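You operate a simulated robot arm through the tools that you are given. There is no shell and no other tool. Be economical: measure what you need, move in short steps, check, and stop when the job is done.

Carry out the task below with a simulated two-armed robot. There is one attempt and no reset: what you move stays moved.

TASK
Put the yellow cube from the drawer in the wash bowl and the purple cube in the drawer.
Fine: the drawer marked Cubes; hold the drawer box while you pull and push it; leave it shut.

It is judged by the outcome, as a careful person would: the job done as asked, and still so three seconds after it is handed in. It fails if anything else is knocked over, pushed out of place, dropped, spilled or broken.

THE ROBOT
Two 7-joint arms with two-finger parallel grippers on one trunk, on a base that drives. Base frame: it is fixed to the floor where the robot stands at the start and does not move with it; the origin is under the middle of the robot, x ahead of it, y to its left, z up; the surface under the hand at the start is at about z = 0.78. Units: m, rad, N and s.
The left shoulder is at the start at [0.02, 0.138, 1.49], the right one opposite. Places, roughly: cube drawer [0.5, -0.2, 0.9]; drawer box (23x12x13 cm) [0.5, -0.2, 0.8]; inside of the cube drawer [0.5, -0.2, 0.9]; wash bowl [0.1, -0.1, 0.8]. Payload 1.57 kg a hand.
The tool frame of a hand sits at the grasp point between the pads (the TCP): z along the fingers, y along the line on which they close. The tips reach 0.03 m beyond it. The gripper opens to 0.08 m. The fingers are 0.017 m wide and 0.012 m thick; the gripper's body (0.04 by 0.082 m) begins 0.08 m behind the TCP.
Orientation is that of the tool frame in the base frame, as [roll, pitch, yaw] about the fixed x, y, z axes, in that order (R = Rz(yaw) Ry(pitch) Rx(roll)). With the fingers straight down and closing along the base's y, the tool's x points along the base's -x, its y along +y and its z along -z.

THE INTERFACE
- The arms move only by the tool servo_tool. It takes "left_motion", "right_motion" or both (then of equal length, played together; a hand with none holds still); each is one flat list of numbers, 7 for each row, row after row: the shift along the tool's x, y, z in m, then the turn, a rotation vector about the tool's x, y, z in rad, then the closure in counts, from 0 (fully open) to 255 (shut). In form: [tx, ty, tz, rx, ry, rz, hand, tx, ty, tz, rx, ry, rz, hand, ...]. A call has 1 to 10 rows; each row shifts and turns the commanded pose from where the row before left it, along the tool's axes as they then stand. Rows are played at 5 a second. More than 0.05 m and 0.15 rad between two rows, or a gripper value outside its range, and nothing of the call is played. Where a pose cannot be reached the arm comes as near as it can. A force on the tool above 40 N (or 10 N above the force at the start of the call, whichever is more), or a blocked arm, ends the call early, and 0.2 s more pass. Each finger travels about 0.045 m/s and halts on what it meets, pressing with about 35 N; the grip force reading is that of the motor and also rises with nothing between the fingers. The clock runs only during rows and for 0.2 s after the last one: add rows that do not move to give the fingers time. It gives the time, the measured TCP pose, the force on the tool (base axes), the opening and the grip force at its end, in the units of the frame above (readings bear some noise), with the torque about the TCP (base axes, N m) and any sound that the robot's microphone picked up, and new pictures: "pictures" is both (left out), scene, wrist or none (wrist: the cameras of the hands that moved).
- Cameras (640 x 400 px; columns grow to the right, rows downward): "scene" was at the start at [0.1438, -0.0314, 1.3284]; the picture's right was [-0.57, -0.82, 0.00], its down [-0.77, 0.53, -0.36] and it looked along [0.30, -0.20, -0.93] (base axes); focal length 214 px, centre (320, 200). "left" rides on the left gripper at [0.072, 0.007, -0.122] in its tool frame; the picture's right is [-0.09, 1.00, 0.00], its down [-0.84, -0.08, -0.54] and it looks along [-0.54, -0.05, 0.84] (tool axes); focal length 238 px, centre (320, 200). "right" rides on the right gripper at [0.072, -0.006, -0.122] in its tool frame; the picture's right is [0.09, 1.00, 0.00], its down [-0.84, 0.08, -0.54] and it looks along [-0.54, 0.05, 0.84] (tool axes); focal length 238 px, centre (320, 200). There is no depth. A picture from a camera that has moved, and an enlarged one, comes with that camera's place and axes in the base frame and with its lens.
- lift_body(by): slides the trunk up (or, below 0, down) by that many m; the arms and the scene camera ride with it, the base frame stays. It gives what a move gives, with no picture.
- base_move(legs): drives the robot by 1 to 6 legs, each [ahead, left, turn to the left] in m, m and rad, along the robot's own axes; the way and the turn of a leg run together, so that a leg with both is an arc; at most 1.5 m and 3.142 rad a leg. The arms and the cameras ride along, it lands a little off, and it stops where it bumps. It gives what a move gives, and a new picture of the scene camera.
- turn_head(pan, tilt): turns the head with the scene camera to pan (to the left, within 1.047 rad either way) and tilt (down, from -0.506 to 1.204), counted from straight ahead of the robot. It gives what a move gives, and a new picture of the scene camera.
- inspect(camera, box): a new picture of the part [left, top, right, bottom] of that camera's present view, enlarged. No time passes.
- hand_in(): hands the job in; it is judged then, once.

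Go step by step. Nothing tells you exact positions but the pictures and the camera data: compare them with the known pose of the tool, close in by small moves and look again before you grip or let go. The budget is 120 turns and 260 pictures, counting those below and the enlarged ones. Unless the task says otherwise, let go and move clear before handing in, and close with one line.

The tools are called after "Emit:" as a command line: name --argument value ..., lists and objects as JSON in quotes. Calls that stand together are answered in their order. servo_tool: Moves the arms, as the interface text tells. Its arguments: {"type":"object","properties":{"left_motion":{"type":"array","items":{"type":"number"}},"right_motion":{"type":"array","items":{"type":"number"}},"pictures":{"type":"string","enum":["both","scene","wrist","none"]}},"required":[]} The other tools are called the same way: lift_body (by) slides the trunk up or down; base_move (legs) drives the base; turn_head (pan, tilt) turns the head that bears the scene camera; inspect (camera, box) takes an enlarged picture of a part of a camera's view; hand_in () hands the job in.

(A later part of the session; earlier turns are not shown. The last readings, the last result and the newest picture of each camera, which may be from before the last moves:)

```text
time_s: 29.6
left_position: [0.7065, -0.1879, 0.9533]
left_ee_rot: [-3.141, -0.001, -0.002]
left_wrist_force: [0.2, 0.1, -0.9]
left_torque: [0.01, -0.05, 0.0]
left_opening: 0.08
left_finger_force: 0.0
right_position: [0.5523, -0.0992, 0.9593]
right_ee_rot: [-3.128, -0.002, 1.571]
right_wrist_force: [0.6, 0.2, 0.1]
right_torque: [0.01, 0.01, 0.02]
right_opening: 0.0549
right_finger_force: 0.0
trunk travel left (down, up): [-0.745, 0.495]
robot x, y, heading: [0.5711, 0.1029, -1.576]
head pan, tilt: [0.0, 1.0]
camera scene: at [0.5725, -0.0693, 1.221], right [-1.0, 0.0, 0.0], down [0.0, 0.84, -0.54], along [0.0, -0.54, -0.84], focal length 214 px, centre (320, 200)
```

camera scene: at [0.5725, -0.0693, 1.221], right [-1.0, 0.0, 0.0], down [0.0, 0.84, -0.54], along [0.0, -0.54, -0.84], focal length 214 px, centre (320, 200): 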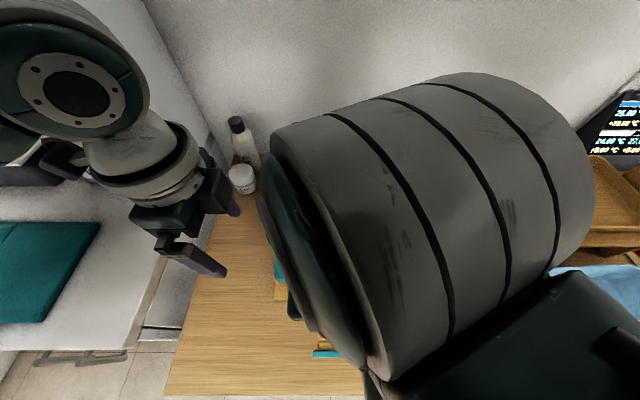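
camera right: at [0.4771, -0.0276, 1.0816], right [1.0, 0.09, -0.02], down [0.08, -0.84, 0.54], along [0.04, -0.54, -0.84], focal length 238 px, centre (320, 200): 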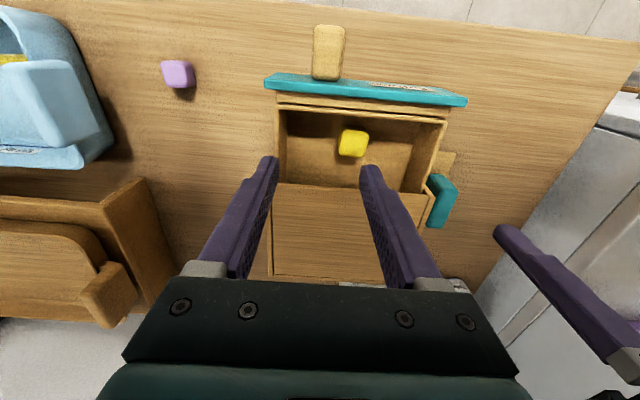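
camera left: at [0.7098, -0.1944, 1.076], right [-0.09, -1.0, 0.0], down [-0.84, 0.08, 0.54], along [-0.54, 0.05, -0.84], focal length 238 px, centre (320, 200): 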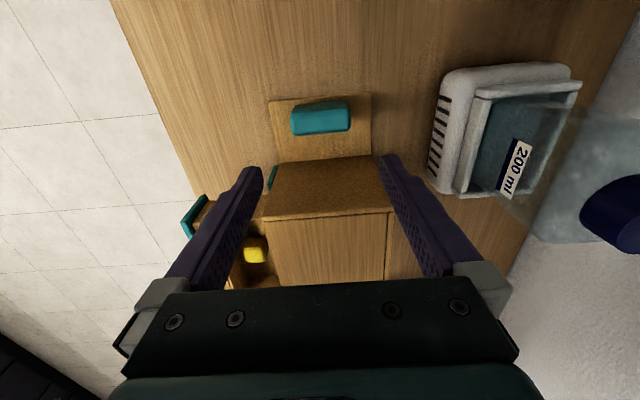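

Emit:
servo_tool --right_motion '[0, -0.022, 0, 0, 0, 0, 80, 0, -0.021, 0, 0, 0, 0, 80, 0, 0, 0.02, 0, 0, 0, 80, 0, 0, 0, 0, 0, 0, 80]' --pictures "wrist"

```text
time_s: 30.6
left_position: [0.7062, -0.1875, 0.9539]
left_ee_rot: [3.14, 0.0, -0.002]
left_wrist_force: [0.0, 0.5, 0.4]
left_torque: [0.0, 0.01, 0.0]
left_opening: 0.08
left_finger_force: 0.1
right_position: [0.5089, -0.0996, 0.9396]
right_ee_rot: [-3.126, -0.001, 1.571]
right_wrist_force: [-0.5, -0.9, 0.2]
right_torque: [-0.01, -0.03, -0.04]
right_opening: 0.0549
right_finger_force: 0.1
trunk travel left (down, up): [-0.745, 0.495]
robot x, y, heading: [0.574, 0.0993, -1.576]
head pan, tilt: [0.0, 1.0]
camera right: at [0.5032, -0.0271, 1.0625], right [1.0, 0.09, -0.02], down [0.09, -0.84, 0.54], along [0.04, -0.54, -0.84], focal length 238 px, centre (320, 200)
```

right: 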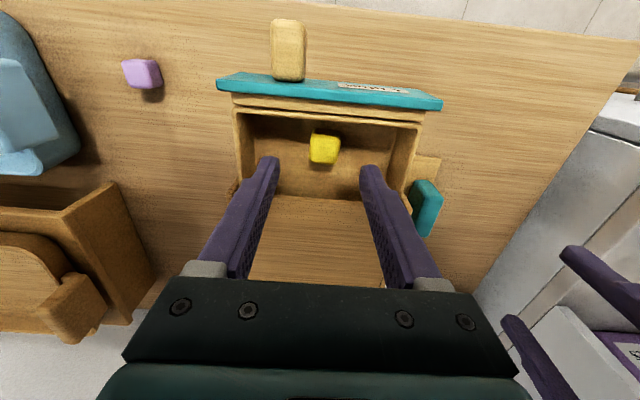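

Emit:
servo_tool --right_motion '[-0.001, 0.001, 0.025, 0, 0, 0, 80, 0, 0, 0.018, 0, 0, 0, 80, 0, 0, 0, 0, 0, 0, 80]' --pictures "wrist"

Emit:
inspect --camera "right" --box '[220, 80, 440, 217]'

```text
time_s: 31.4
left_position: [0.7071, -0.1881, 0.9545]
left_ee_rot: [-3.141, -0.001, -0.002]
left_wrist_force: [0.2, 0.2, -0.2]
left_torque: [0.04, 0.04, -0.02]
left_opening: 0.0801
left_finger_force: 0.0
right_position: [0.5092, -0.0998, 0.8957]
right_ee_rot: [-3.127, 0.001, 1.571]
right_wrist_force: [0.1, 0.9, 0.2]
right_torque: [0.04, -0.04, 0.0]
right_opening: 0.0551
right_finger_force: 0.1
trunk travel left (down, up): [-0.745, 0.495]
robot x, y, heading: [0.5773, 0.1018, -1.573]
head pan, tilt: [0.0, 1.0]
camera right: at [0.5036, -0.0279, 1.0185], right [1.0, 0.09, -0.01], down [0.09, -0.84, 0.54], along [0.04, -0.54, -0.84], focal length 238 px, centre (320, 200)
```

right: 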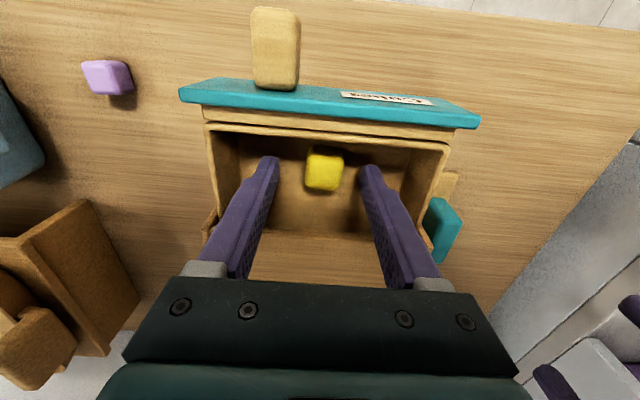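

```text
2.91 times, centred on (330, 148) of right
camera zoom: at [0.5036, -0.0279, 1.0185], right [1.0, 0.09, -0.01], down [0.09, -0.84, 0.54], along [0.04, -0.54, -0.84], focal length 693 px, centre (291, 350)
```

zoom: 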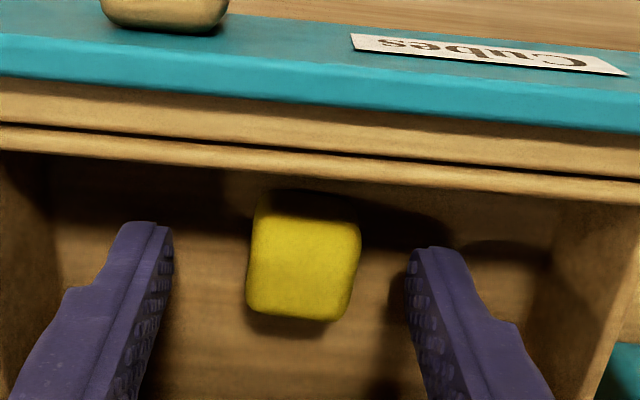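

The fingertips straddle the cube, just at its top. I'll lower another 1.4 cm and close.

Emit:
servo_tool --right_motion '[-0.001, 0.002, 0.007, 0, 0, 0, 80, 0, 0, 0.007, 0, 0, 0, 80, 0, 0, 0, 0, 0, 0, 150, 0, 0, 0, 0, 0, 0, 220, 0, 0, 0, 0, 0, 0, 220, 0, 0, 0, 0, 0, 0, 220, 0, 0, 0, 0, 0, 0, 220]' --pictures "wrist"

```text
time_s: 33.0
left_position: [0.7076, -0.1879, 0.955]
left_ee_rot: [-3.141, -0.002, -0.002]
left_wrist_force: [0.0, -0.2, 0.0]
left_torque: [-0.02, 0.01, 0.0]
left_opening: 0.0799
left_finger_force: 0.1
right_position: [0.5111, -0.1013, 0.8831]
right_ee_rot: [-3.128, 0.0, 1.572]
right_wrist_force: [6.0, 1.0, 11.6]
right_torque: [-0.08, -0.34, 0.08]
right_opening: 0.0235
right_finger_force: 34.7
trunk travel left (down, up): [-0.745, 0.495]
robot x, y, heading: [0.5742, 0.0994, -1.57]
head pan, tilt: [0.0, 1.0]
camera right: at [0.5064, -0.0289, 1.0049], right [1.0, 0.09, -0.01], down [0.09, -0.84, 0.54], along [0.04, -0.54, -0.84], focal length 238 px, centre (320, 200)
```

right: 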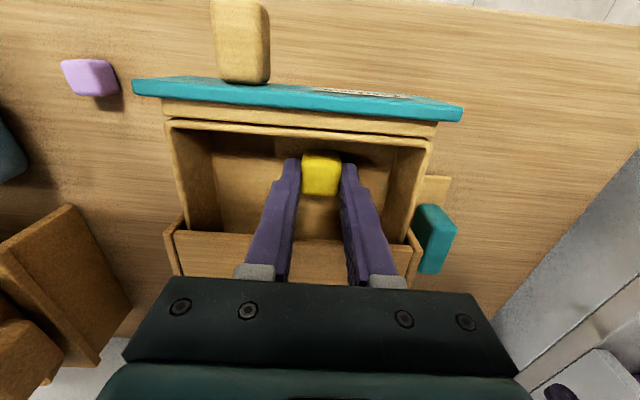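

The cube is gripped. I'll lift it.

Emit:
servo_tool --right_motion '[0, 0, -0.01, 0, 0, 0, 220, 0, 0, -0.03, 0, 0, 0, 220, 0, 0, -0.04, 0, 0, 0, 220, 0, 0, -0.02, 0, 0, 0, 220, 0, 0, 0, 0, 0, 0, 220]' --pictures "wrist"

```text
time_s: 34.1
left_position: [0.7068, -0.1883, 0.9532]
left_ee_rot: [3.141, 0.001, -0.001]
left_wrist_force: [-1.3, 0.5, -0.2]
left_torque: [-0.01, -0.01, 0.01]
left_opening: 0.0799
left_finger_force: 0.1
right_position: [0.5125, -0.1005, 0.9827]
right_ee_rot: [-3.125, -0.002, 1.57]
right_wrist_force: [0.7, 0.2, -0.8]
right_torque: [0.0, -0.01, 0.04]
right_opening: 0.0232
right_finger_force: 34.9
trunk travel left (down, up): [-0.745, 0.495]
robot x, y, heading: [0.5735, 0.0995, -1.573]
head pan, tilt: [0.0, 1.0]
camera right: at [0.5066, -0.0284, 1.1055], right [1.0, 0.09, -0.02], down [0.09, -0.84, 0.54], along [0.04, -0.54, -0.84], focal length 238 px, centre (320, 200)
```

right: 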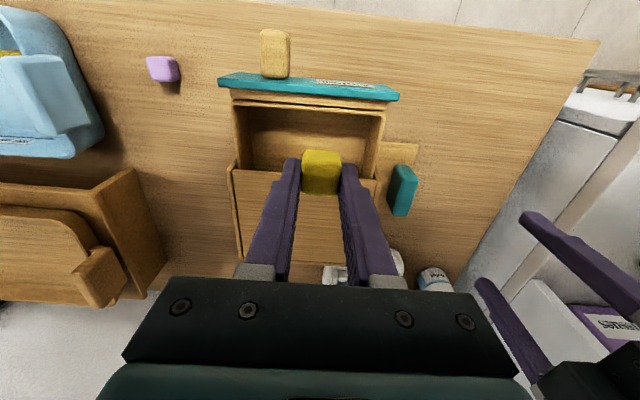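

Cube in hand. I'll raise the left hand clear and drive sideways toward the bowl.

Emit:
servo_tool --left_motion '[0, 0, -0.04, 0, 0, 0, 0, 0, 0, -0.04, 0, 0, 0, 0, 0, 0, 0, 0, 0, 0, 0]' --pictures "none"

Emit:
base_move --legs '[[0, -0.3, 0]]'

Emit:
inspect --camera "right" --box '[0, 0, 640, 400]'

```text
time_s: 35.0
left_position: [0.7054, -0.1893, 1.0349]
left_ee_rot: [3.141, -0.001, 0.0]
left_wrist_force: [0.5, -0.6, -1.3]
left_torque: [0.02, -0.01, -0.01]
left_opening: 0.0802
left_finger_force: 0.0
right_position: [0.5128, -0.1004, 0.9828]
right_ee_rot: [-3.126, 0.0, 1.572]
right_wrist_force: [0.1, -0.4, 0.3]
right_torque: [0.02, -0.02, -0.01]
right_opening: 0.0236
right_finger_force: 34.9
trunk travel left (down, up): [-0.745, 0.495]
robot x, y, heading: [0.5736, 0.102, -1.57]
head pan, tilt: [0.0, 1.0]
```

```text
time_s: 37.0
left_position: [0.4067, -0.1873, 1.0335]
left_ee_rot: [3.141, 0.001, -0.005]
left_wrist_force: [0.2, 0.3, 0.8]
left_torque: [0.03, -0.02, 0.0]
left_opening: 0.0797
left_finger_force: 0.2
right_position: [0.212, -0.1001, 0.9827]
right_ee_rot: [-3.125, -0.003, 1.568]
right_wrist_force: [0.3, -0.2, 0.0]
right_torque: [-0.04, -0.03, 0.01]
right_opening: 0.0236
right_finger_force: 35.0
trunk travel left (down, up): [-0.745, 0.495]
robot x, y, heading: [0.2745, 0.099, -1.576]
head pan, tilt: [0.0, 1.0]
camera scene: at [0.2728, -0.0681, 1.221], right [-1.0, 0.01, 0.0], down [0.0, 0.84, -0.54], along [0.0, -0.54, -0.84], focal length 214 px, centre (320, 200)
```

scene: 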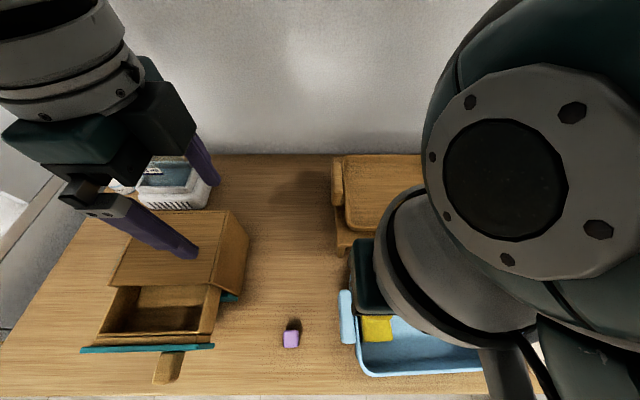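

```text
1.00 times, centred on (320, 200) of right (not enlarged: the box is as wide or as high as the picture)
camera zoom: at [0.2072, -0.0272, 1.1053], right [1.0, 0.09, -0.01], down [0.08, -0.84, 0.54], along [0.04, -0.54, -0.84], focal length 238 px, centre (320, 200)
```

zoom: 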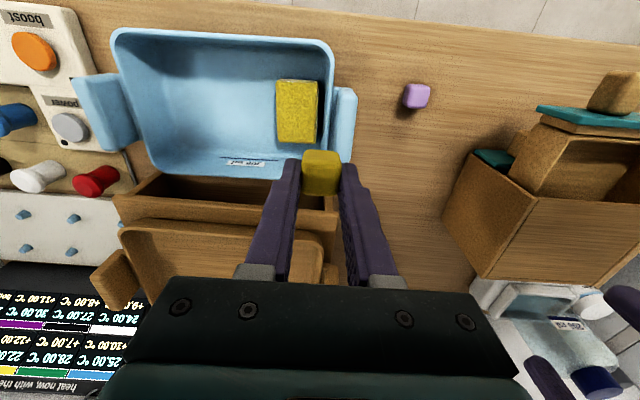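

The bowl's free floor is around [0.08, -0.097], left of the sponge. I'll move the right hand over it.

Emit:
servo_tool --right_motion '[0, -0.03, 0, 0, 0, 0, 220, 0, -0.035, 0, 0, 0, 0, 220, 0.002, -0.035, 0, 0, 0, 0, 220, 0.002, -0.03, 0, 0, 0, 0, 220, 0, 0, 0, 0, 0, 0, 220]'

```text
time_s: 38.2
left_position: [0.4066, -0.1876, 1.0338]
left_ee_rot: [-3.141, -0.001, -0.004]
left_wrist_force: [0.1, -0.1, 0.9]
left_torque: [0.01, 0.02, -0.01]
left_opening: 0.0798
left_finger_force: 0.1
right_position: [0.0827, -0.0948, 0.9855]
right_ee_rot: [-3.125, -0.001, 1.569]
right_wrist_force: [-0.7, -0.3, 0.2]
right_torque: [0.01, 0.01, -0.03]
right_opening: 0.0235
right_finger_force: 35.2
trunk travel left (down, up): [-0.745, 0.495]
robot x, y, heading: [0.2748, 0.1017, -1.577]
head pan, tilt: [0.0, 1.0]
camera scene: at [0.2728, -0.0681, 1.221], right [-1.0, 0.01, 0.0], down [0.0, 0.84, -0.54], along [0.0, -0.54, -0.84], focal length 214 px, centre (320, 200)
camera right: at [0.0773, -0.0227, 1.1074], right [1.0, 0.09, -0.01], down [0.08, -0.84, 0.54], along [0.04, -0.54, -0.84], focal length 238 px, centre (320, 200)
```

scene: 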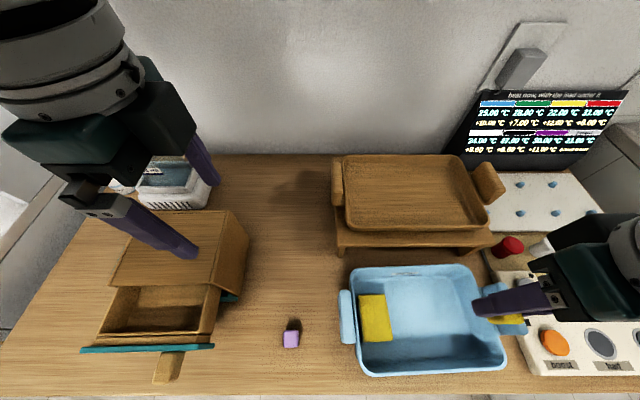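
right: 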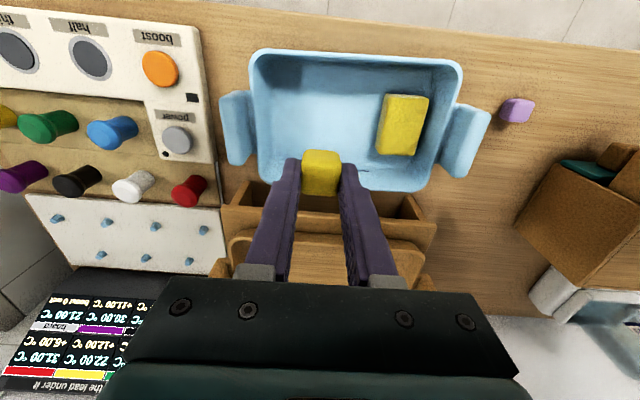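

Centred over the free part of the bowl. I'll lower the cube.

Emit:
servo_tool --right_motion '[0, 0, 0.04, 0, 0, 0, 220, 0, 0, 0.04, 0, 0, 0, 220, 0, 0, 0.03, 0, 0, 0, 220, 0, 0, 0.02, 0, 0, 0, 220, 0, 0, 0, 0, 0, 0, 220]'

```text
time_s: 39.4
left_position: [0.4068, -0.187, 1.0335]
left_ee_rot: [3.141, 0.001, -0.004]
left_wrist_force: [0.0, -0.3, 0.4]
left_torque: [-0.02, 0.01, 0.01]
left_opening: 0.0799
left_finger_force: 0.1
right_position: [0.0804, -0.0949, 0.8544]
right_ee_rot: [-3.126, 0.0, 1.569]
right_wrist_force: [0.2, 0.5, -0.5]
right_torque: [0.0, -0.02, 0.01]
right_opening: 0.0236
right_finger_force: 35.1
trunk travel left (down, up): [-0.745, 0.495]
robot x, y, heading: [0.2766, 0.0991, -1.574]
head pan, tilt: [0.0, 1.0]
camera scene: at [0.2728, -0.0681, 1.221], right [-1.0, 0.01, 0.0], down [0.0, 0.84, -0.54], along [0.0, -0.54, -0.84], focal length 214 px, centre (320, 200)
camera right: at [0.0755, -0.0235, 0.9774], right [1.0, 0.09, -0.01], down [0.08, -0.84, 0.54], along [0.04, -0.54, -0.84], focal length 238 px, centre (320, 200)
```

scene: 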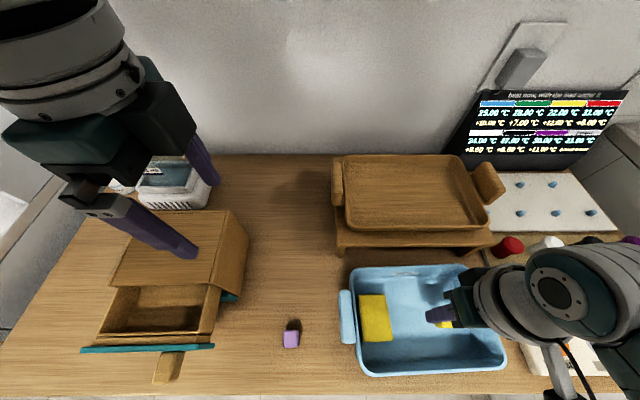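
right: 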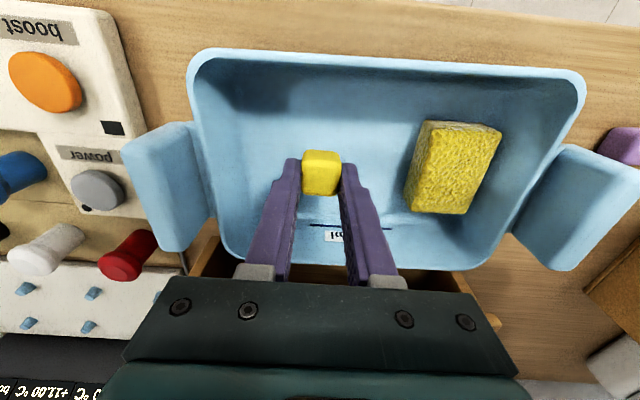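

Emit:
servo_tool --right_motion '[0, 0, 0.007, 0, 0, 0, 220, 0, 0, 0.007, 0, 0, 0, 220, 0, 0, 0.006, 0, 0, 0, 220, 0, 0, 0, 0, 0, 0, 220]' --pictures "wrist"

```text
time_s: 40.4
left_position: [0.4067, -0.1879, 1.0334]
left_ee_rot: [-3.141, 0.0, -0.004]
left_wrist_force: [0.5, -0.8, -0.1]
left_torque: [-0.02, 0.02, 0.02]
left_opening: 0.0801
left_finger_force: 0.1
right_position: [0.0804, -0.0953, 0.836]
right_ee_rot: [-3.126, -0.003, 1.571]
right_wrist_force: [0.7, 0.1, -0.2]
right_torque: [0.01, -0.03, 0.0]
right_opening: 0.0237
right_finger_force: 34.8
trunk travel left (down, up): [-0.745, 0.495]
robot x, y, heading: [0.274, 0.1026, -1.574]
head pan, tilt: [0.0, 1.0]
camera right: at [0.0752, -0.0231, 0.9571], right [1.0, 0.09, -0.01], down [0.08, -0.84, 0.54], along [0.04, -0.54, -0.84], focal length 238 px, centre (320, 200)
```

right: 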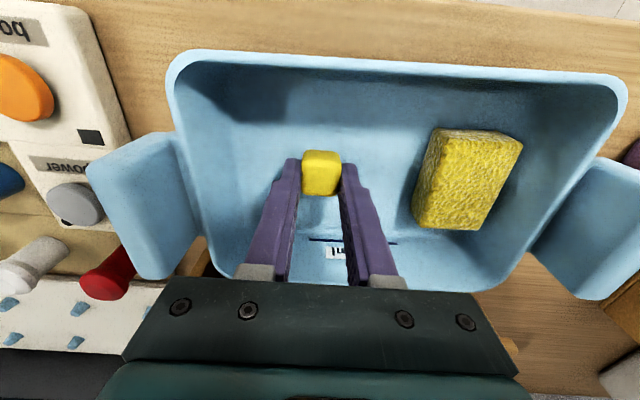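

Emit:
servo_tool --right_motion '[0, 0, 0.004, 0, 0, 0, 220, 0, 0, 0.004, 0, 0, 0, 220, 0, 0, 0.003, 0, 0, 0, 220, 0, 0, 0, 0, 0, 0, 220]' --pictures "none"

```text
time_s: 41.4
left_position: [0.408, -0.187, 1.0342]
left_ee_rot: [3.141, 0.001, -0.005]
left_wrist_force: [0.1, 0.1, 1.0]
left_torque: [-0.02, 0.01, 0.04]
left_opening: 0.08
left_finger_force: 0.1
right_position: [0.0805, -0.0944, 0.8243]
right_ee_rot: [-3.125, -0.002, 1.568]
right_wrist_force: [-0.6, -0.7, -0.6]
right_torque: [-0.01, 0.05, 0.01]
right_opening: 0.0233
right_finger_force: 35.4
trunk travel left (down, up): [-0.745, 0.495]
robot x, y, heading: [0.273, 0.1038, -1.585]
head pan, tilt: [0.0, 1.0]
```

No contact yet; I'll continue down in millimetre steps.

Emit:
servo_tool --right_motion '[0, 0, 0.003, 0, 0, 0, 220, 0, 0, 0.003, 0, 0, 0, 220, 0, 0, 0, 0, 0, 0, 220]' --pictures "wrist"

```text
time_s: 42.2
left_position: [0.4057, -0.187, 1.0357]
left_ee_rot: [3.141, 0.0, -0.005]
left_wrist_force: [-0.4, -0.1, 0.2]
left_torque: [-0.01, -0.05, 0.02]
left_opening: 0.0799
left_finger_force: 0.0
right_position: [0.0809, -0.0956, 0.8172]
right_ee_rot: [-3.126, 0.0, 1.568]
right_wrist_force: [0.4, -1.0, -0.3]
right_torque: [0.0, 0.01, -0.01]
right_opening: 0.0234
right_finger_force: 35.5
trunk travel left (down, up): [-0.745, 0.495]
robot x, y, heading: [0.2769, 0.1008, -1.574]
head pan, tilt: [0.0, 1.0]
camera right: at [0.0748, -0.023, 0.9402], right [1.0, 0.09, -0.02], down [0.08, -0.84, 0.54], along [0.04, -0.54, -0.84], focal length 238 px, centre (320, 200)
```

right: 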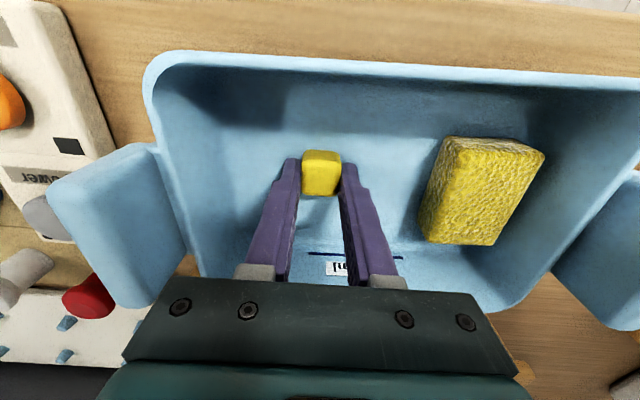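

Emit:
servo_tool --right_motion '[0, 0, 0.002, 0, 0, 0, 220, 0, 0, 0.002, 0, 0, 0, 220, 0, 0, 0, 0, 0, 0, 220]' --pictures "none"

```text
time_s: 43.1
left_position: [0.4056, -0.1876, 1.0342]
left_ee_rot: [-3.141, 0.003, -0.003]
left_wrist_force: [0.3, 0.2, -0.3]
left_torque: [0.0, 0.01, -0.01]
left_opening: 0.0797
left_finger_force: 0.1
right_position: [0.08, -0.0955, 0.8147]
right_ee_rot: [-3.128, 0.001, 1.568]
right_wrist_force: [0.9, 6.0, 29.4]
right_torque: [0.46, -0.33, 0.07]
right_opening: 0.0234
right_finger_force: 34.9
trunk travel left (down, up): [-0.745, 0.495]
robot x, y, heading: [0.2786, 0.1041, -1.578]
head pan, tilt: [0.0, 1.0]
stopped in row 3 (right hand): the force on the tool passed its limit at 41 N (the readings are from after the stop); the commanded pose is now the measured one
```

Contact with the bowl floor. I'll ease up slightly, open, and rise.

Emit:
servo_tool --right_motion '[0, 0, -0.001, 0, 0, 0, 220, 0, 0, 0, 0, 0, 0, 150, 0, 0, 0, 0, 0, 0, 80, 0, 0, 0, 0, 0, 0, 80, 0, 0, 0, 0, 0, 0, 80, 0, 0, -0.03, 0, 0, 0, 80, 0, 0, -0.05, 0, 0, 0, 80, 0, 0, -0.05, 0, 0, 0, 80, 0, 0, -0.03, 0, 0, 0, 80]'

```text
time_s: 45.1
left_position: [0.4067, -0.1882, 1.0344]
left_ee_rot: [3.141, -0.001, -0.004]
left_wrist_force: [-0.3, 0.5, 0.4]
left_torque: [-0.03, -0.04, -0.02]
left_opening: 0.0801
left_finger_force: 0.1
right_position: [0.0834, -0.0953, 0.9752]
right_ee_rot: [-3.129, -0.001, 1.569]
right_wrist_force: [0.2, -0.3, -0.3]
right_torque: [0.02, -0.01, -0.01]
right_opening: 0.0549
right_finger_force: 0.0
trunk travel left (down, up): [-0.745, 0.495]
robot x, y, heading: [0.2741, 0.1022, -1.575]
head pan, tilt: [0.0, 1.0]
camera scene: at [0.2729, -0.0681, 1.221], right [-1.0, 0.01, 0.0], down [0.0, 0.84, -0.54], along [0.0, -0.54, -0.84], focal length 214 px, centre (320, 200)
camera right: at [0.0774, -0.0228, 1.0978], right [1.0, 0.09, -0.01], down [0.08, -0.84, 0.54], along [0.04, -0.54, -0.84], focal length 238 px, centre (320, 200)
```

scene: 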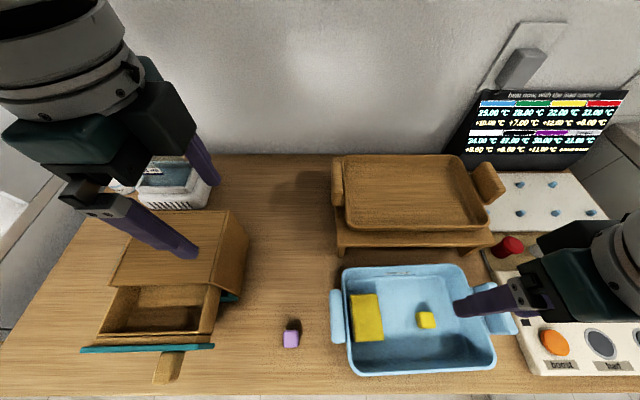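
right: 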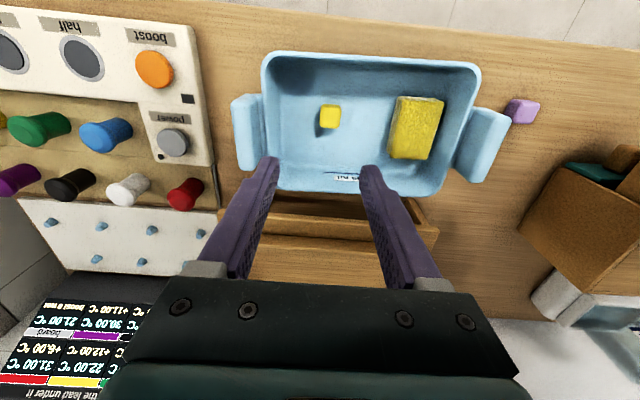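

The yellow cube sits in the bowl, but the opening finger dragged the bowl about 1.5 cm toward +x. I'll nudge it back gently by its handle on the way; first I drive +x.

Emit:
base_move --legs '[[0, 0.18, 0]]'

Emit:
servo_tool --right_motion '[-0.01, 0.02, 0, 0, 0, 0, 255, 0, 0, 0, 0, 0, 0, 255, 0, 0, 0, 0, 0, 0, 255, 0, 0, 0, 0, 0, 0, 255]'

```text
time_s: 46.6
left_position: [0.5872, -0.1883, 1.0345]
left_ee_rot: [-3.141, 0.002, -0.002]
left_wrist_force: [0.1, 0.1, -0.3]
left_torque: [0.03, -0.03, 0.0]
left_opening: 0.0797
left_finger_force: 0.0
right_position: [0.2624, -0.0956, 0.9752]
right_ee_rot: [-3.127, 0.0, 1.568]
right_wrist_force: [-0.2, 0.4, 0.2]
right_torque: [-0.03, 0.04, 0.01]
right_opening: 0.0548
right_finger_force: 0.0
trunk travel left (down, up): [-0.745, 0.495]
robot x, y, heading: [0.4565, 0.1001, -1.572]
head pan, tilt: [0.0, 1.0]
camera scene: at [0.4526, -0.069, 1.221], right [-1.0, 0.0, 0.0], down [0.0, 0.84, -0.54], along [0.0, -0.54, -0.84], focal length 214 px, centre (320, 200)
```

scene: 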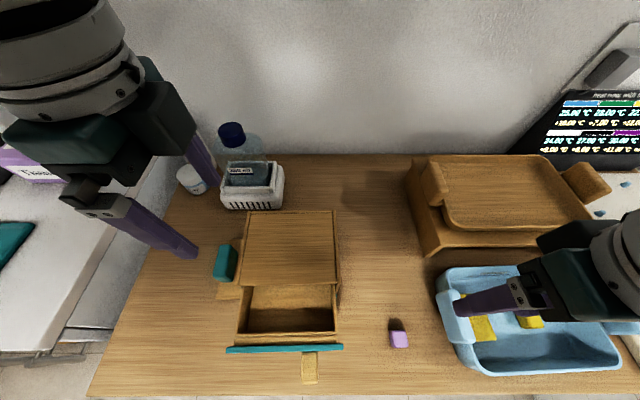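

```text
time_s: 47.6
left_position: [0.5856, -0.1869, 1.0333]
left_ee_rot: [3.141, -0.002, -0.005]
left_wrist_force: [0.0, 0.4, 0.0]
left_torque: [0.01, 0.0, 0.01]
left_opening: 0.0802
left_finger_force: 0.0
right_position: [0.2828, -0.1066, 0.9756]
right_ee_rot: [-3.128, -0.001, 1.569]
right_wrist_force: [0.1, 0.2, 0.0]
right_torque: [-0.02, 0.01, -0.02]
right_opening: 0.0001
right_finger_force: 18.6
trunk travel left (down, up): [-0.745, 0.495]
robot x, y, heading: [0.4597, 0.1044, -1.573]
head pan, tilt: [0.0, 1.0]
camera scene: at [0.4526, -0.069, 1.221], right [-1.0, 0.0, 0.0], down [0.0, 0.84, -0.54], along [0.0, -0.54, -0.84], focal length 214 px, centre (320, 200)
camera right: at [0.2769, -0.0341, 1.0969], right [1.0, 0.09, -0.01], down [0.08, -0.84, 0.54], along [0.04, -0.54, -0.84], focal length 238 px, centre (320, 200)
```

scene: 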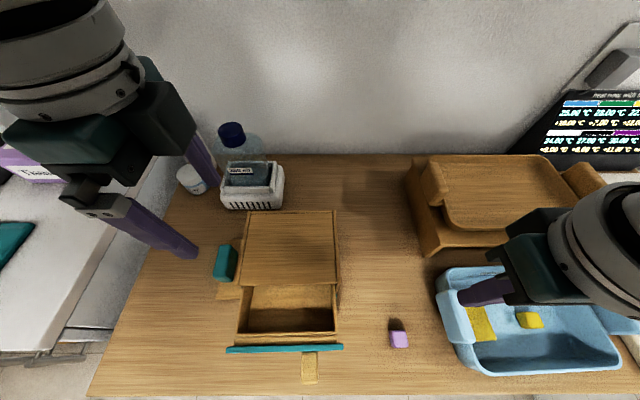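
right: 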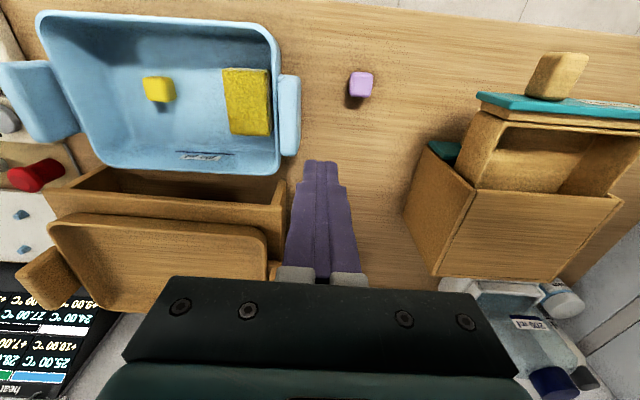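

I'll lower the closed fingers beside the handle's outer edge (x≈0.257) and push −x a little.

Emit:
servo_tool --right_motion '[0, 0, 0.05, 0, 0, 0, 255, 0, 0, 0.05, 0, 0, 0, 255, 0, 0, 0.035, 0, 0, 0, 255, 0, 0, 0, 0, 0, 0, 255]'

```text
time_s: 48.6
left_position: [0.5858, -0.1879, 1.0355]
left_ee_rot: [-3.14, 0.001, -0.004]
left_wrist_force: [0.0, 0.4, 0.1]
left_torque: [0.03, 0.0, -0.02]
left_opening: 0.0802
left_finger_force: 0.1
right_position: [0.2797, -0.1073, 0.8397]
right_ee_rot: [-3.126, 0.001, 1.569]
right_wrist_force: [0.1, 0.4, 0.1]
right_torque: [-0.01, 0.01, 0.0]
right_opening: 0.0
right_finger_force: 21.2
trunk travel left (down, up): [-0.745, 0.495]
robot x, y, heading: [0.4531, 0.1028, -1.571]
head pan, tilt: [0.0, 1.0]
camera scene: at [0.4526, -0.0689, 1.221], right [-1.0, 0.0, 0.0], down [0.0, 0.84, -0.54], along [0.0, -0.54, -0.84], focal length 214 px, centre (320, 200)
camera right: at [0.2752, -0.035, 0.9615], right [1.0, 0.09, -0.01], down [0.08, -0.84, 0.54], along [0.04, -0.54, -0.84], focal length 238 px, centre (320, 200)
```

scene: 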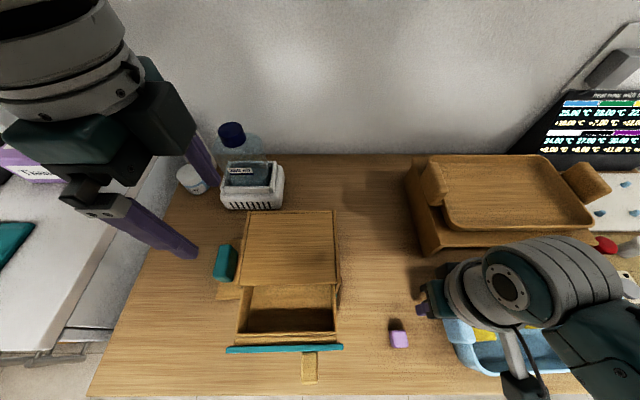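
right: 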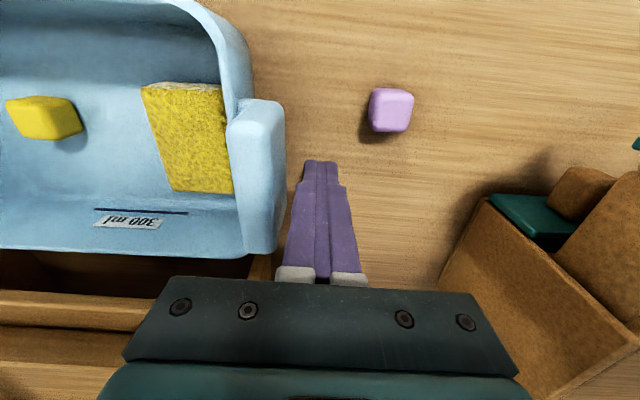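

Emit:
servo_tool --right_motion '[0, -0.006, 0, 0, 0, 0, 255, 0, -0.005, 0, 0, 0, 0, 255, 0, -0.004, 0, 0, 0, 0, 255, 0, -0.005, 0, 0, 0, 0, 255, 0, -0.004, 0, 0, 0, 0, 255, 0, 0, 0, 0, 0, 0, 255]'

```text
time_s: 50.0
left_position: [0.5863, -0.188, 1.0349]
left_ee_rot: [-3.14, 0.0, -0.004]
left_wrist_force: [0.7, -0.2, -0.9]
left_torque: [0.0, 0.03, -0.01]
left_opening: 0.08
left_finger_force: 0.0
right_position: [0.2561, -0.1062, 0.8398]
right_ee_rot: [-3.129, 0.001, 1.569]
right_wrist_force: [0.5, 0.1, 0.2]
right_torque: [0.01, -0.03, 0.02]
right_opening: 0.0004
right_finger_force: 20.7
trunk travel left (down, up): [-0.745, 0.495]
robot x, y, heading: [0.4572, 0.0995, -1.578]
head pan, tilt: [0.0, 1.0]
camera scene: at [0.4527, -0.069, 1.221], right [-1.0, 0.0, 0.0], down [0.0, 0.84, -0.54], along [0.0, -0.54, -0.84], focal length 214 px, centre (320, 200)
camera right: at [0.2509, -0.0342, 0.9626], right [1.0, 0.09, -0.01], down [0.08, -0.84, 0.54], along [0.04, -0.54, -0.84], focal length 238 px, centre (320, 200)
```

scene: 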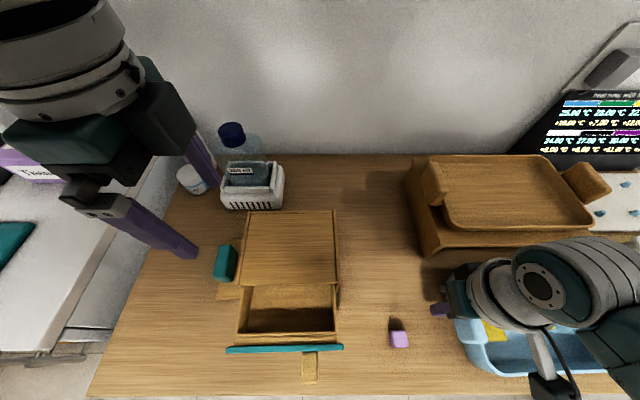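
right: 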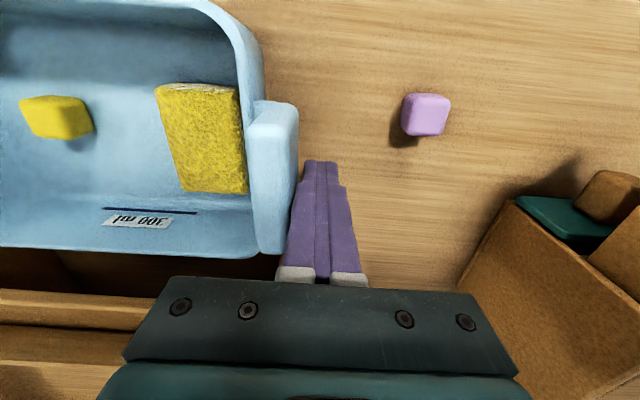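

The bowl is back in place. I'll back off, rise, and go over the purple cube at about [0.324, -0.067].

Emit:
servo_tool --right_motion '[0, 0.01, 0, 0, 0, 0, 255, 0, 0, -0.04, 0, 0, 0, 255, 0, 0, -0.05, 0, 0, 0, 80, 0.02, 0.028, 0, 0, 0, 0, 80, 0.02, 0.029, 0, 0, 0, 0, 80, 0, 0, 0, 0, 0, 0, 80]'

```text
time_s: 51.5
left_position: [0.5862, -0.188, 1.0344]
left_ee_rot: [3.141, -0.001, -0.003]
left_wrist_force: [0.0, -0.4, 0.1]
left_torque: [0.0, 0.02, 0.0]
left_opening: 0.08
left_finger_force: 0.0
right_position: [0.324, -0.0674, 0.9295]
right_ee_rot: [-3.128, 0.0, 1.569]
right_wrist_force: [-0.1, 0.2, 0.0]
right_torque: [0.01, -0.01, -0.03]
right_opening: 0.0551
right_finger_force: 0.1
trunk travel left (down, up): [-0.745, 0.495]
robot x, y, heading: [0.4559, 0.0984, -1.569]
head pan, tilt: [0.0, 1.0]
camera scene: at [0.4526, -0.0689, 1.221], right [-1.0, 0.0, 0.0], down [0.0, 0.84, -0.54], along [0.0, -0.54, -0.84], focal length 214 px, centre (320, 200)
camera right: at [0.3192, 0.0059, 1.0519], right [1.0, 0.09, -0.01], down [0.08, -0.84, 0.54], along [0.04, -0.54, -0.84], focal length 238 px, centre (320, 200)
```

scene: 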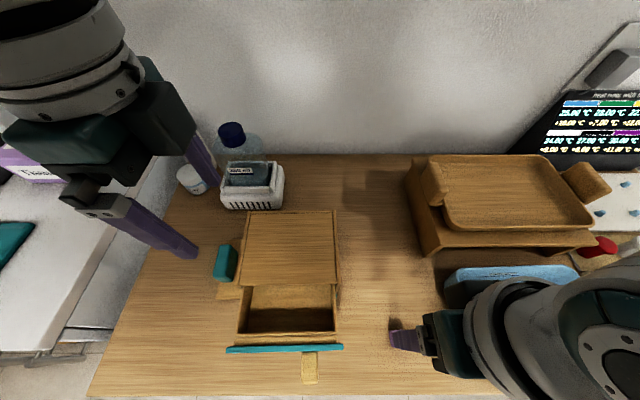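
right: 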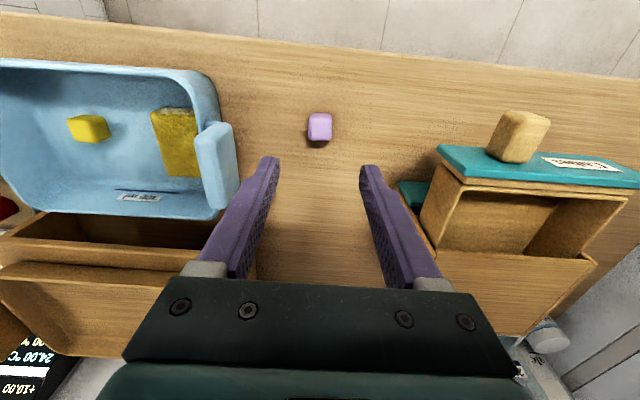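

Emit:
servo_tool --right_motion '[0, -0.001, 0.04, 0, 0, 0, 80, 0, 0, 0.04, 0, 0, 0, 80, 0, 0, 0.016, 0, 0, 0, 80, 0, 0, 0, 0, 0, 0, 80]' --pictures "wrist"

Emit:
inspect --camera "right" --box '[240, 90, 400, 190]'

```text
time_s: 52.5
left_position: [0.5865, -0.1878, 1.0339]
left_ee_rot: [-3.141, 0.001, -0.003]
left_wrist_force: [0.4, 0.5, -0.2]
left_torque: [-0.01, 0.03, 0.01]
left_opening: 0.08
left_finger_force: 0.0
right_position: [0.3236, -0.0659, 0.8324]
right_ee_rot: [-3.128, 0.0, 1.569]
right_wrist_force: [-0.2, -0.2, -0.1]
right_torque: [0.01, 0.01, 0.01]
right_opening: 0.055
right_finger_force: 0.0
trunk travel left (down, up): [-0.745, 0.495]
robot x, y, heading: [0.4533, 0.1016, -1.576]
head pan, tilt: [0.0, 1.0]
camera right: at [0.3166, 0.0056, 0.9551], right [1.0, 0.09, -0.01], down [0.08, -0.84, 0.54], along [0.04, -0.54, -0.84], focal length 238 px, centre (320, 200)
```

right: 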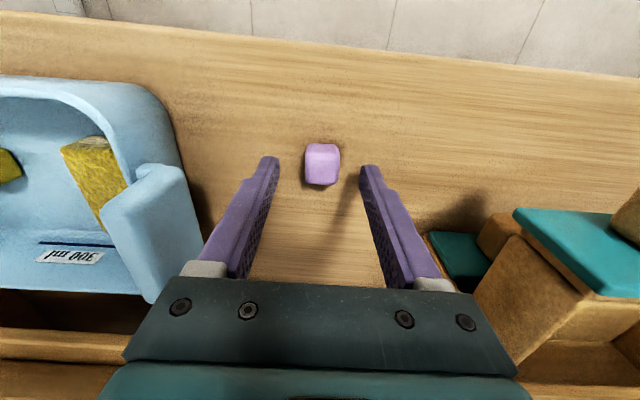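

```text
4.00 times, centred on (320, 140) of right
camera zoom: at [0.3166, 0.0056, 0.9551], right [1.0, 0.09, -0.01], down [0.08, -0.84, 0.54], along [0.04, -0.54, -0.84], focal length 953 px, centre (320, 440)
```

zoom: 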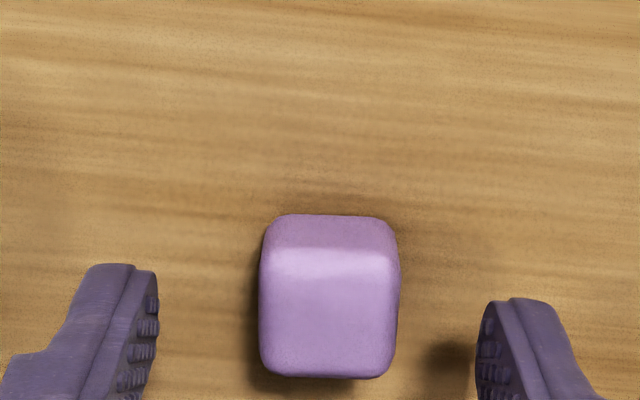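

Emit:
servo_tool --right_motion '[0, 0, 0.008, 0, 0, 0, 80, 0, 0, 0.006, 0, 0, 0, 80, 0, 0, 0, 0, 0, 0, 150, 0, 0, 0, 0, 0, 0, 220, 0, 0, 0, 0, 0, 0, 220, 0, 0, 0, 0, 0, 0, 220, 0, 0, -0.02, 0, 0, 0, 220, 0, 0, -0.05, 0, 0, 0, 220, 0, 0, -0.05, 0, 0, 0, 220, 0, 0, -0.045, 0, 0, 0, 220]'

```text
time_s: 54.6
left_position: [0.5854, -0.1882, 1.0347]
left_ee_rot: [-3.141, 0.0, -0.004]
left_wrist_force: [0.1, 0.2, 1.1]
left_torque: [-0.02, 0.0, 0.02]
left_opening: 0.08
left_finger_force: 0.1
right_position: [0.3258, -0.0665, 0.984]
right_ee_rot: [-3.128, -0.001, 1.569]
right_wrist_force: [0.7, -0.5, 0.3]
right_torque: [0.0, 0.0, 0.01]
right_opening: 0.0233
right_finger_force: 34.9
trunk travel left (down, up): [-0.745, 0.495]
robot x, y, heading: [0.4587, 0.0991, -1.574]
head pan, tilt: [0.0, 1.0]
camera scene: at [0.4526, -0.069, 1.221], right [-1.0, 0.0, 0.0], down [0.0, 0.84, -0.54], along [0.0, -0.54, -0.84], focal length 214 px, centre (320, 200)
camera right: at [0.3196, 0.0059, 1.1073], right [1.0, 0.09, -0.01], down [0.08, -0.84, 0.54], along [0.04, -0.54, -0.84], focal length 238 px, centre (320, 200)
```

scene: 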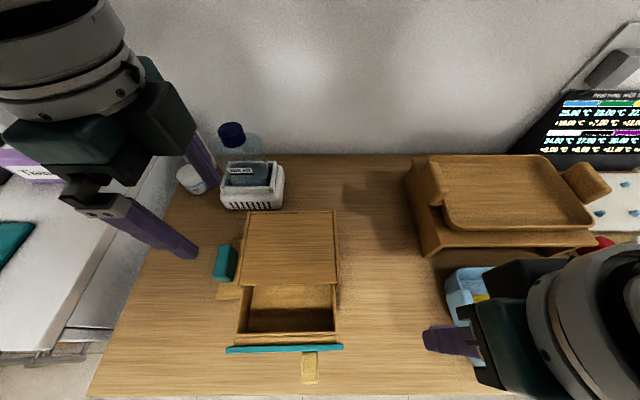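
right: 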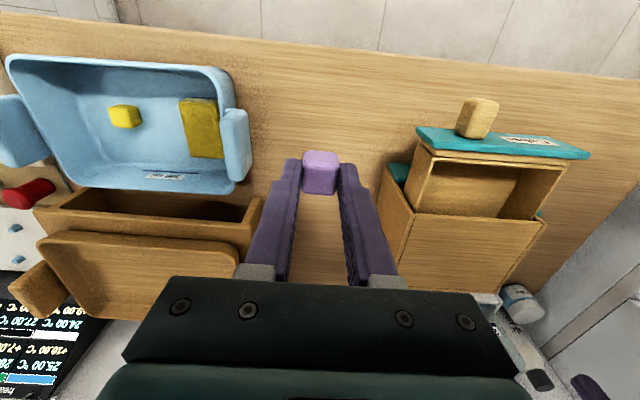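

The purple cube is held. I'll drive +x back to the drawer.

Emit:
base_move --legs '[[0, 0.115, 0]]'

Emit:
servo_tool --right_motion '[-0.012, 0.023, 0, 0, 0, 0, 220, -0.011, 0.023, 0, 0, 0, 0, 220, -0.01, 0.022, 0, 0, 0, 0, 220, 0, 0, 0, 0, 0, 0, 220]' --pictures "wrist"

```text
time_s: 55.9
left_position: [0.7021, -0.1881, 1.034]
left_ee_rot: [3.14, 0.001, -0.004]
left_wrist_force: [0.3, 1.0, 0.0]
left_torque: [0.02, 0.0, 0.04]
left_opening: 0.0798
left_finger_force: 0.0
right_position: [0.4399, -0.0674, 0.9838]
right_ee_rot: [-3.128, 0.0, 1.569]
right_wrist_force: [0.0, 0.0, -0.4]
right_torque: [-0.01, -0.03, 0.02]
right_opening: 0.0236
right_finger_force: 35.2
trunk travel left (down, up): [-0.745, 0.495]
robot x, y, heading: [0.5731, 0.1014, -1.575]
head pan, tilt: [0.0, 1.0]
camera scene: at [0.5672, -0.0695, 1.221], right [-1.0, 0.0, 0.0], down [0.0, 0.84, -0.54], along [0.0, -0.54, -0.84], focal length 214 px, centre (320, 200)
```

scene: 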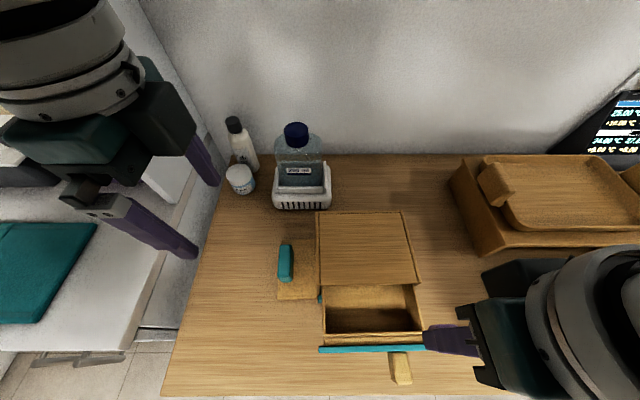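

```text
time_s: 56.9
left_position: [0.7006, -0.1881, 1.0344]
left_ee_rot: [3.141, 0.0, -0.003]
left_wrist_force: [-0.4, 0.3, 0.1]
left_torque: [0.03, 0.02, 0.0]
left_opening: 0.0801
left_finger_force: 0.0
right_position: [0.5087, -0.1013, 0.9834]
right_ee_rot: [-3.127, -0.001, 1.567]
right_wrist_force: [-0.2, -1.3, -0.9]
right_torque: [-0.01, -0.01, 0.02]
right_opening: 0.0236
right_finger_force: 34.7
trunk travel left (down, up): [-0.745, 0.495]
robot x, y, heading: [0.5713, 0.1, -1.575]
head pan, tilt: [0.0, 1.0]
camera right: at [0.5022, -0.0286, 1.1062], right [1.0, 0.09, -0.01], down [0.08, -0.84, 0.54], along [0.04, -0.54, -0.84], focal length 238 px, centre (320, 200)
```

right: 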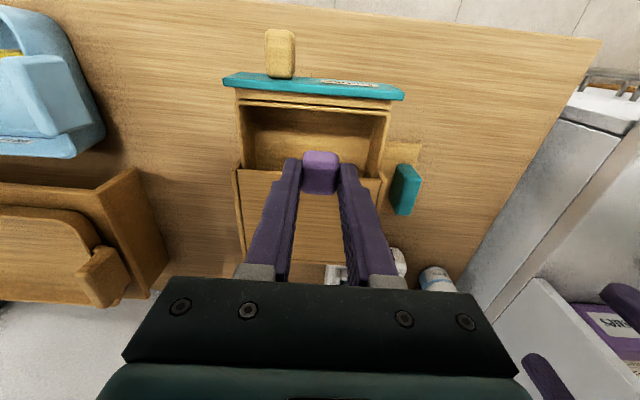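

Positioned as at the pick-up. I'll lower to just above the drawer floor.

Emit:
servo_tool --right_motion '[0.001, 0, 0.04, 0, 0, 0, 220, 0, 0, 0.035, 0, 0, 0, 220, 0, 0, 0.012, 0, 0, 0, 220, 0, 0, 0.003, 0, 0, 0, 220, 0, 0, 0, 0, 0, 0, 220]' --pictures "wrist"

```text
time_s: 58.1
left_position: [0.7015, -0.1881, 1.0344]
left_ee_rot: [3.141, 0.001, -0.005]
left_wrist_force: [-0.1, -0.1, 0.3]
left_torque: [-0.01, -0.01, 0.0]
left_opening: 0.08
left_finger_force: 0.1
right_position: [0.506, -0.0997, 0.8928]
right_ee_rot: [-3.128, 0.001, 1.569]
right_wrist_force: [0.1, -0.4, 2.6]
right_torque: [0.01, -0.04, -0.01]
right_opening: 0.0238
right_finger_force: 34.7
trunk travel left (down, up): [-0.745, 0.495]
robot x, y, heading: [0.5705, 0.097, -1.581]
head pan, tilt: [0.0, 1.0]
camera right: at [0.5011, -0.0275, 1.0153], right [1.0, 0.09, -0.01], down [0.08, -0.84, 0.54], along [0.04, -0.54, -0.84], focal length 238 px, centre (320, 200)
```

right: 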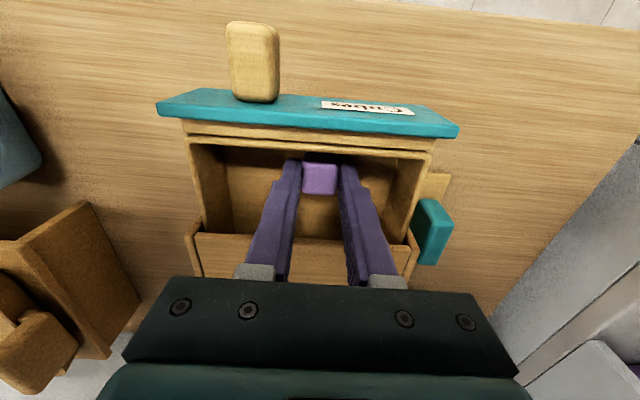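

There's light contact with the floor. I'll open gently and rise.

Emit:
servo_tool --right_motion '[0, 0, 0, 0, 0, 0, 150, 0, 0, 0, 0, 0, 0, 110, 0, 0, 0, 0, 0, 0, 110, 0, 0, 0, 0, 0, 0, 110, 0, 0, -0.03, 0, 0, 0, 110, 0, 0, -0.04, 0, 0, 0, 110, 0, 0, 0, 0, 0, 0, 110]' --pictures "wrist"

```text
time_s: 59.7
left_position: [0.701, -0.189, 1.0335]
left_ee_rot: [3.141, -0.001, -0.002]
left_wrist_force: [0.0, 0.5, 0.2]
left_torque: [0.0, -0.01, 0.0]
left_opening: 0.0796
left_finger_force: 0.1
right_position: [0.5076, -0.0997, 0.9624]
right_ee_rot: [-3.126, 0.001, 1.57]
right_wrist_force: [-0.6, -0.5, -0.2]
right_torque: [0.03, 0.02, 0.04]
right_opening: 0.0453
right_finger_force: 0.1
trunk travel left (down, up): [-0.745, 0.495]
robot x, y, heading: [0.569, 0.0969, -1.575]
head pan, tilt: [0.0, 1.0]
camera right: at [0.502, -0.0269, 1.0859], right [1.0, 0.09, -0.01], down [0.08, -0.84, 0.54], along [0.04, -0.54, -0.84], focal length 238 px, centre (320, 200)
```

right: 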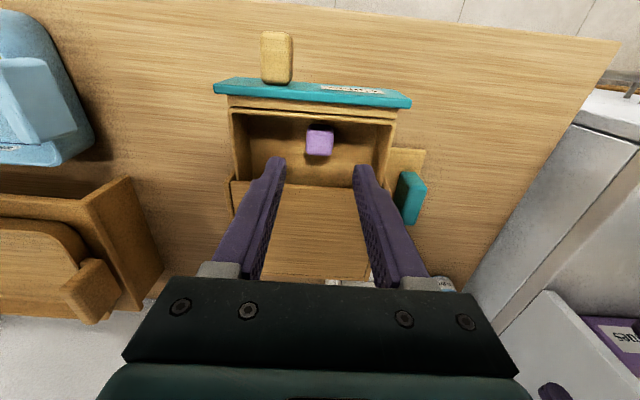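

The purple cube lies in the drawer. Now I'll regrip the tab with the left hand.

Emit:
servo_tool --left_motion '[-0.032, 0, 0, 0, 0, 0, 0, -0.031, 0, 0, 0, 0, 0, 0, 0, 0, 0.05, 0, 0, 0, 0, 0, 0, 0.05, 0, 0, 0, 0, 0, 0, 0.07, 0, 0, 0, 0, 0, 0, 0, 0, 0, 0, 0]' --pictures "wrist"

```text
refused: row 5 steps farther than a row can; nothing moved
```

Emit:
servo_tool --left_motion '[-0.032, 0, 0, 0, 0, 0, 0, -0.031, 0, 0, 0, 0, 0, 0, 0, 0, 0.05, 0, 0, 0, 0, 0, 0, 0.05, 0, 0, 0, 0, 0, 0, 0.05, 0, 0, 0, 0, 0, 0, 0.02, 0, 0, 0, 0, 0, 0, 0, 0, 0, 0, 0]' --pictures "wrist"

```text
time_s: 61.3
left_position: [0.6372, -0.1875, 0.8629]
left_ee_rot: [3.14, 0.003, -0.003]
left_wrist_force: [-0.3, 0.4, -0.5]
left_torque: [0.0, -0.01, 0.03]
left_opening: 0.0798
left_finger_force: 0.0
right_position: [0.5078, -0.0995, 0.9629]
right_ee_rot: [-3.127, -0.001, 1.57]
right_wrist_force: [-0.3, -1.6, -0.5]
right_torque: [0.02, -0.01, 0.03]
right_opening: 0.0455
right_finger_force: 0.0
trunk travel left (down, up): [-0.745, 0.495]
robot x, y, heading: [0.5667, 0.1025, -1.574]
head pan, tilt: [0.0, 1.0]
camera left: at [0.7097, -0.1947, 0.9848], right [-0.1, -1.0, 0.0], down [-0.84, 0.08, 0.54], along [-0.54, 0.05, -0.84], focal length 238 px, centre (320, 200)
```

left: 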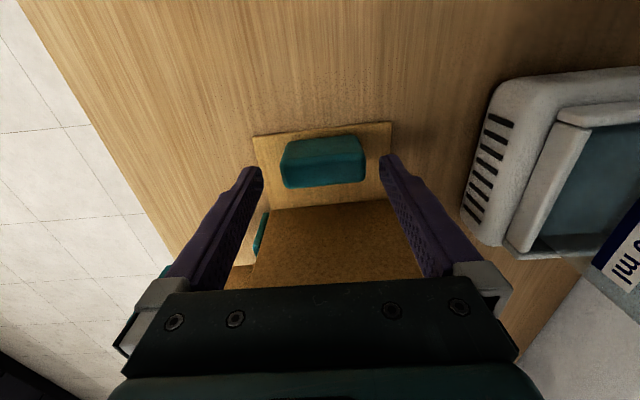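

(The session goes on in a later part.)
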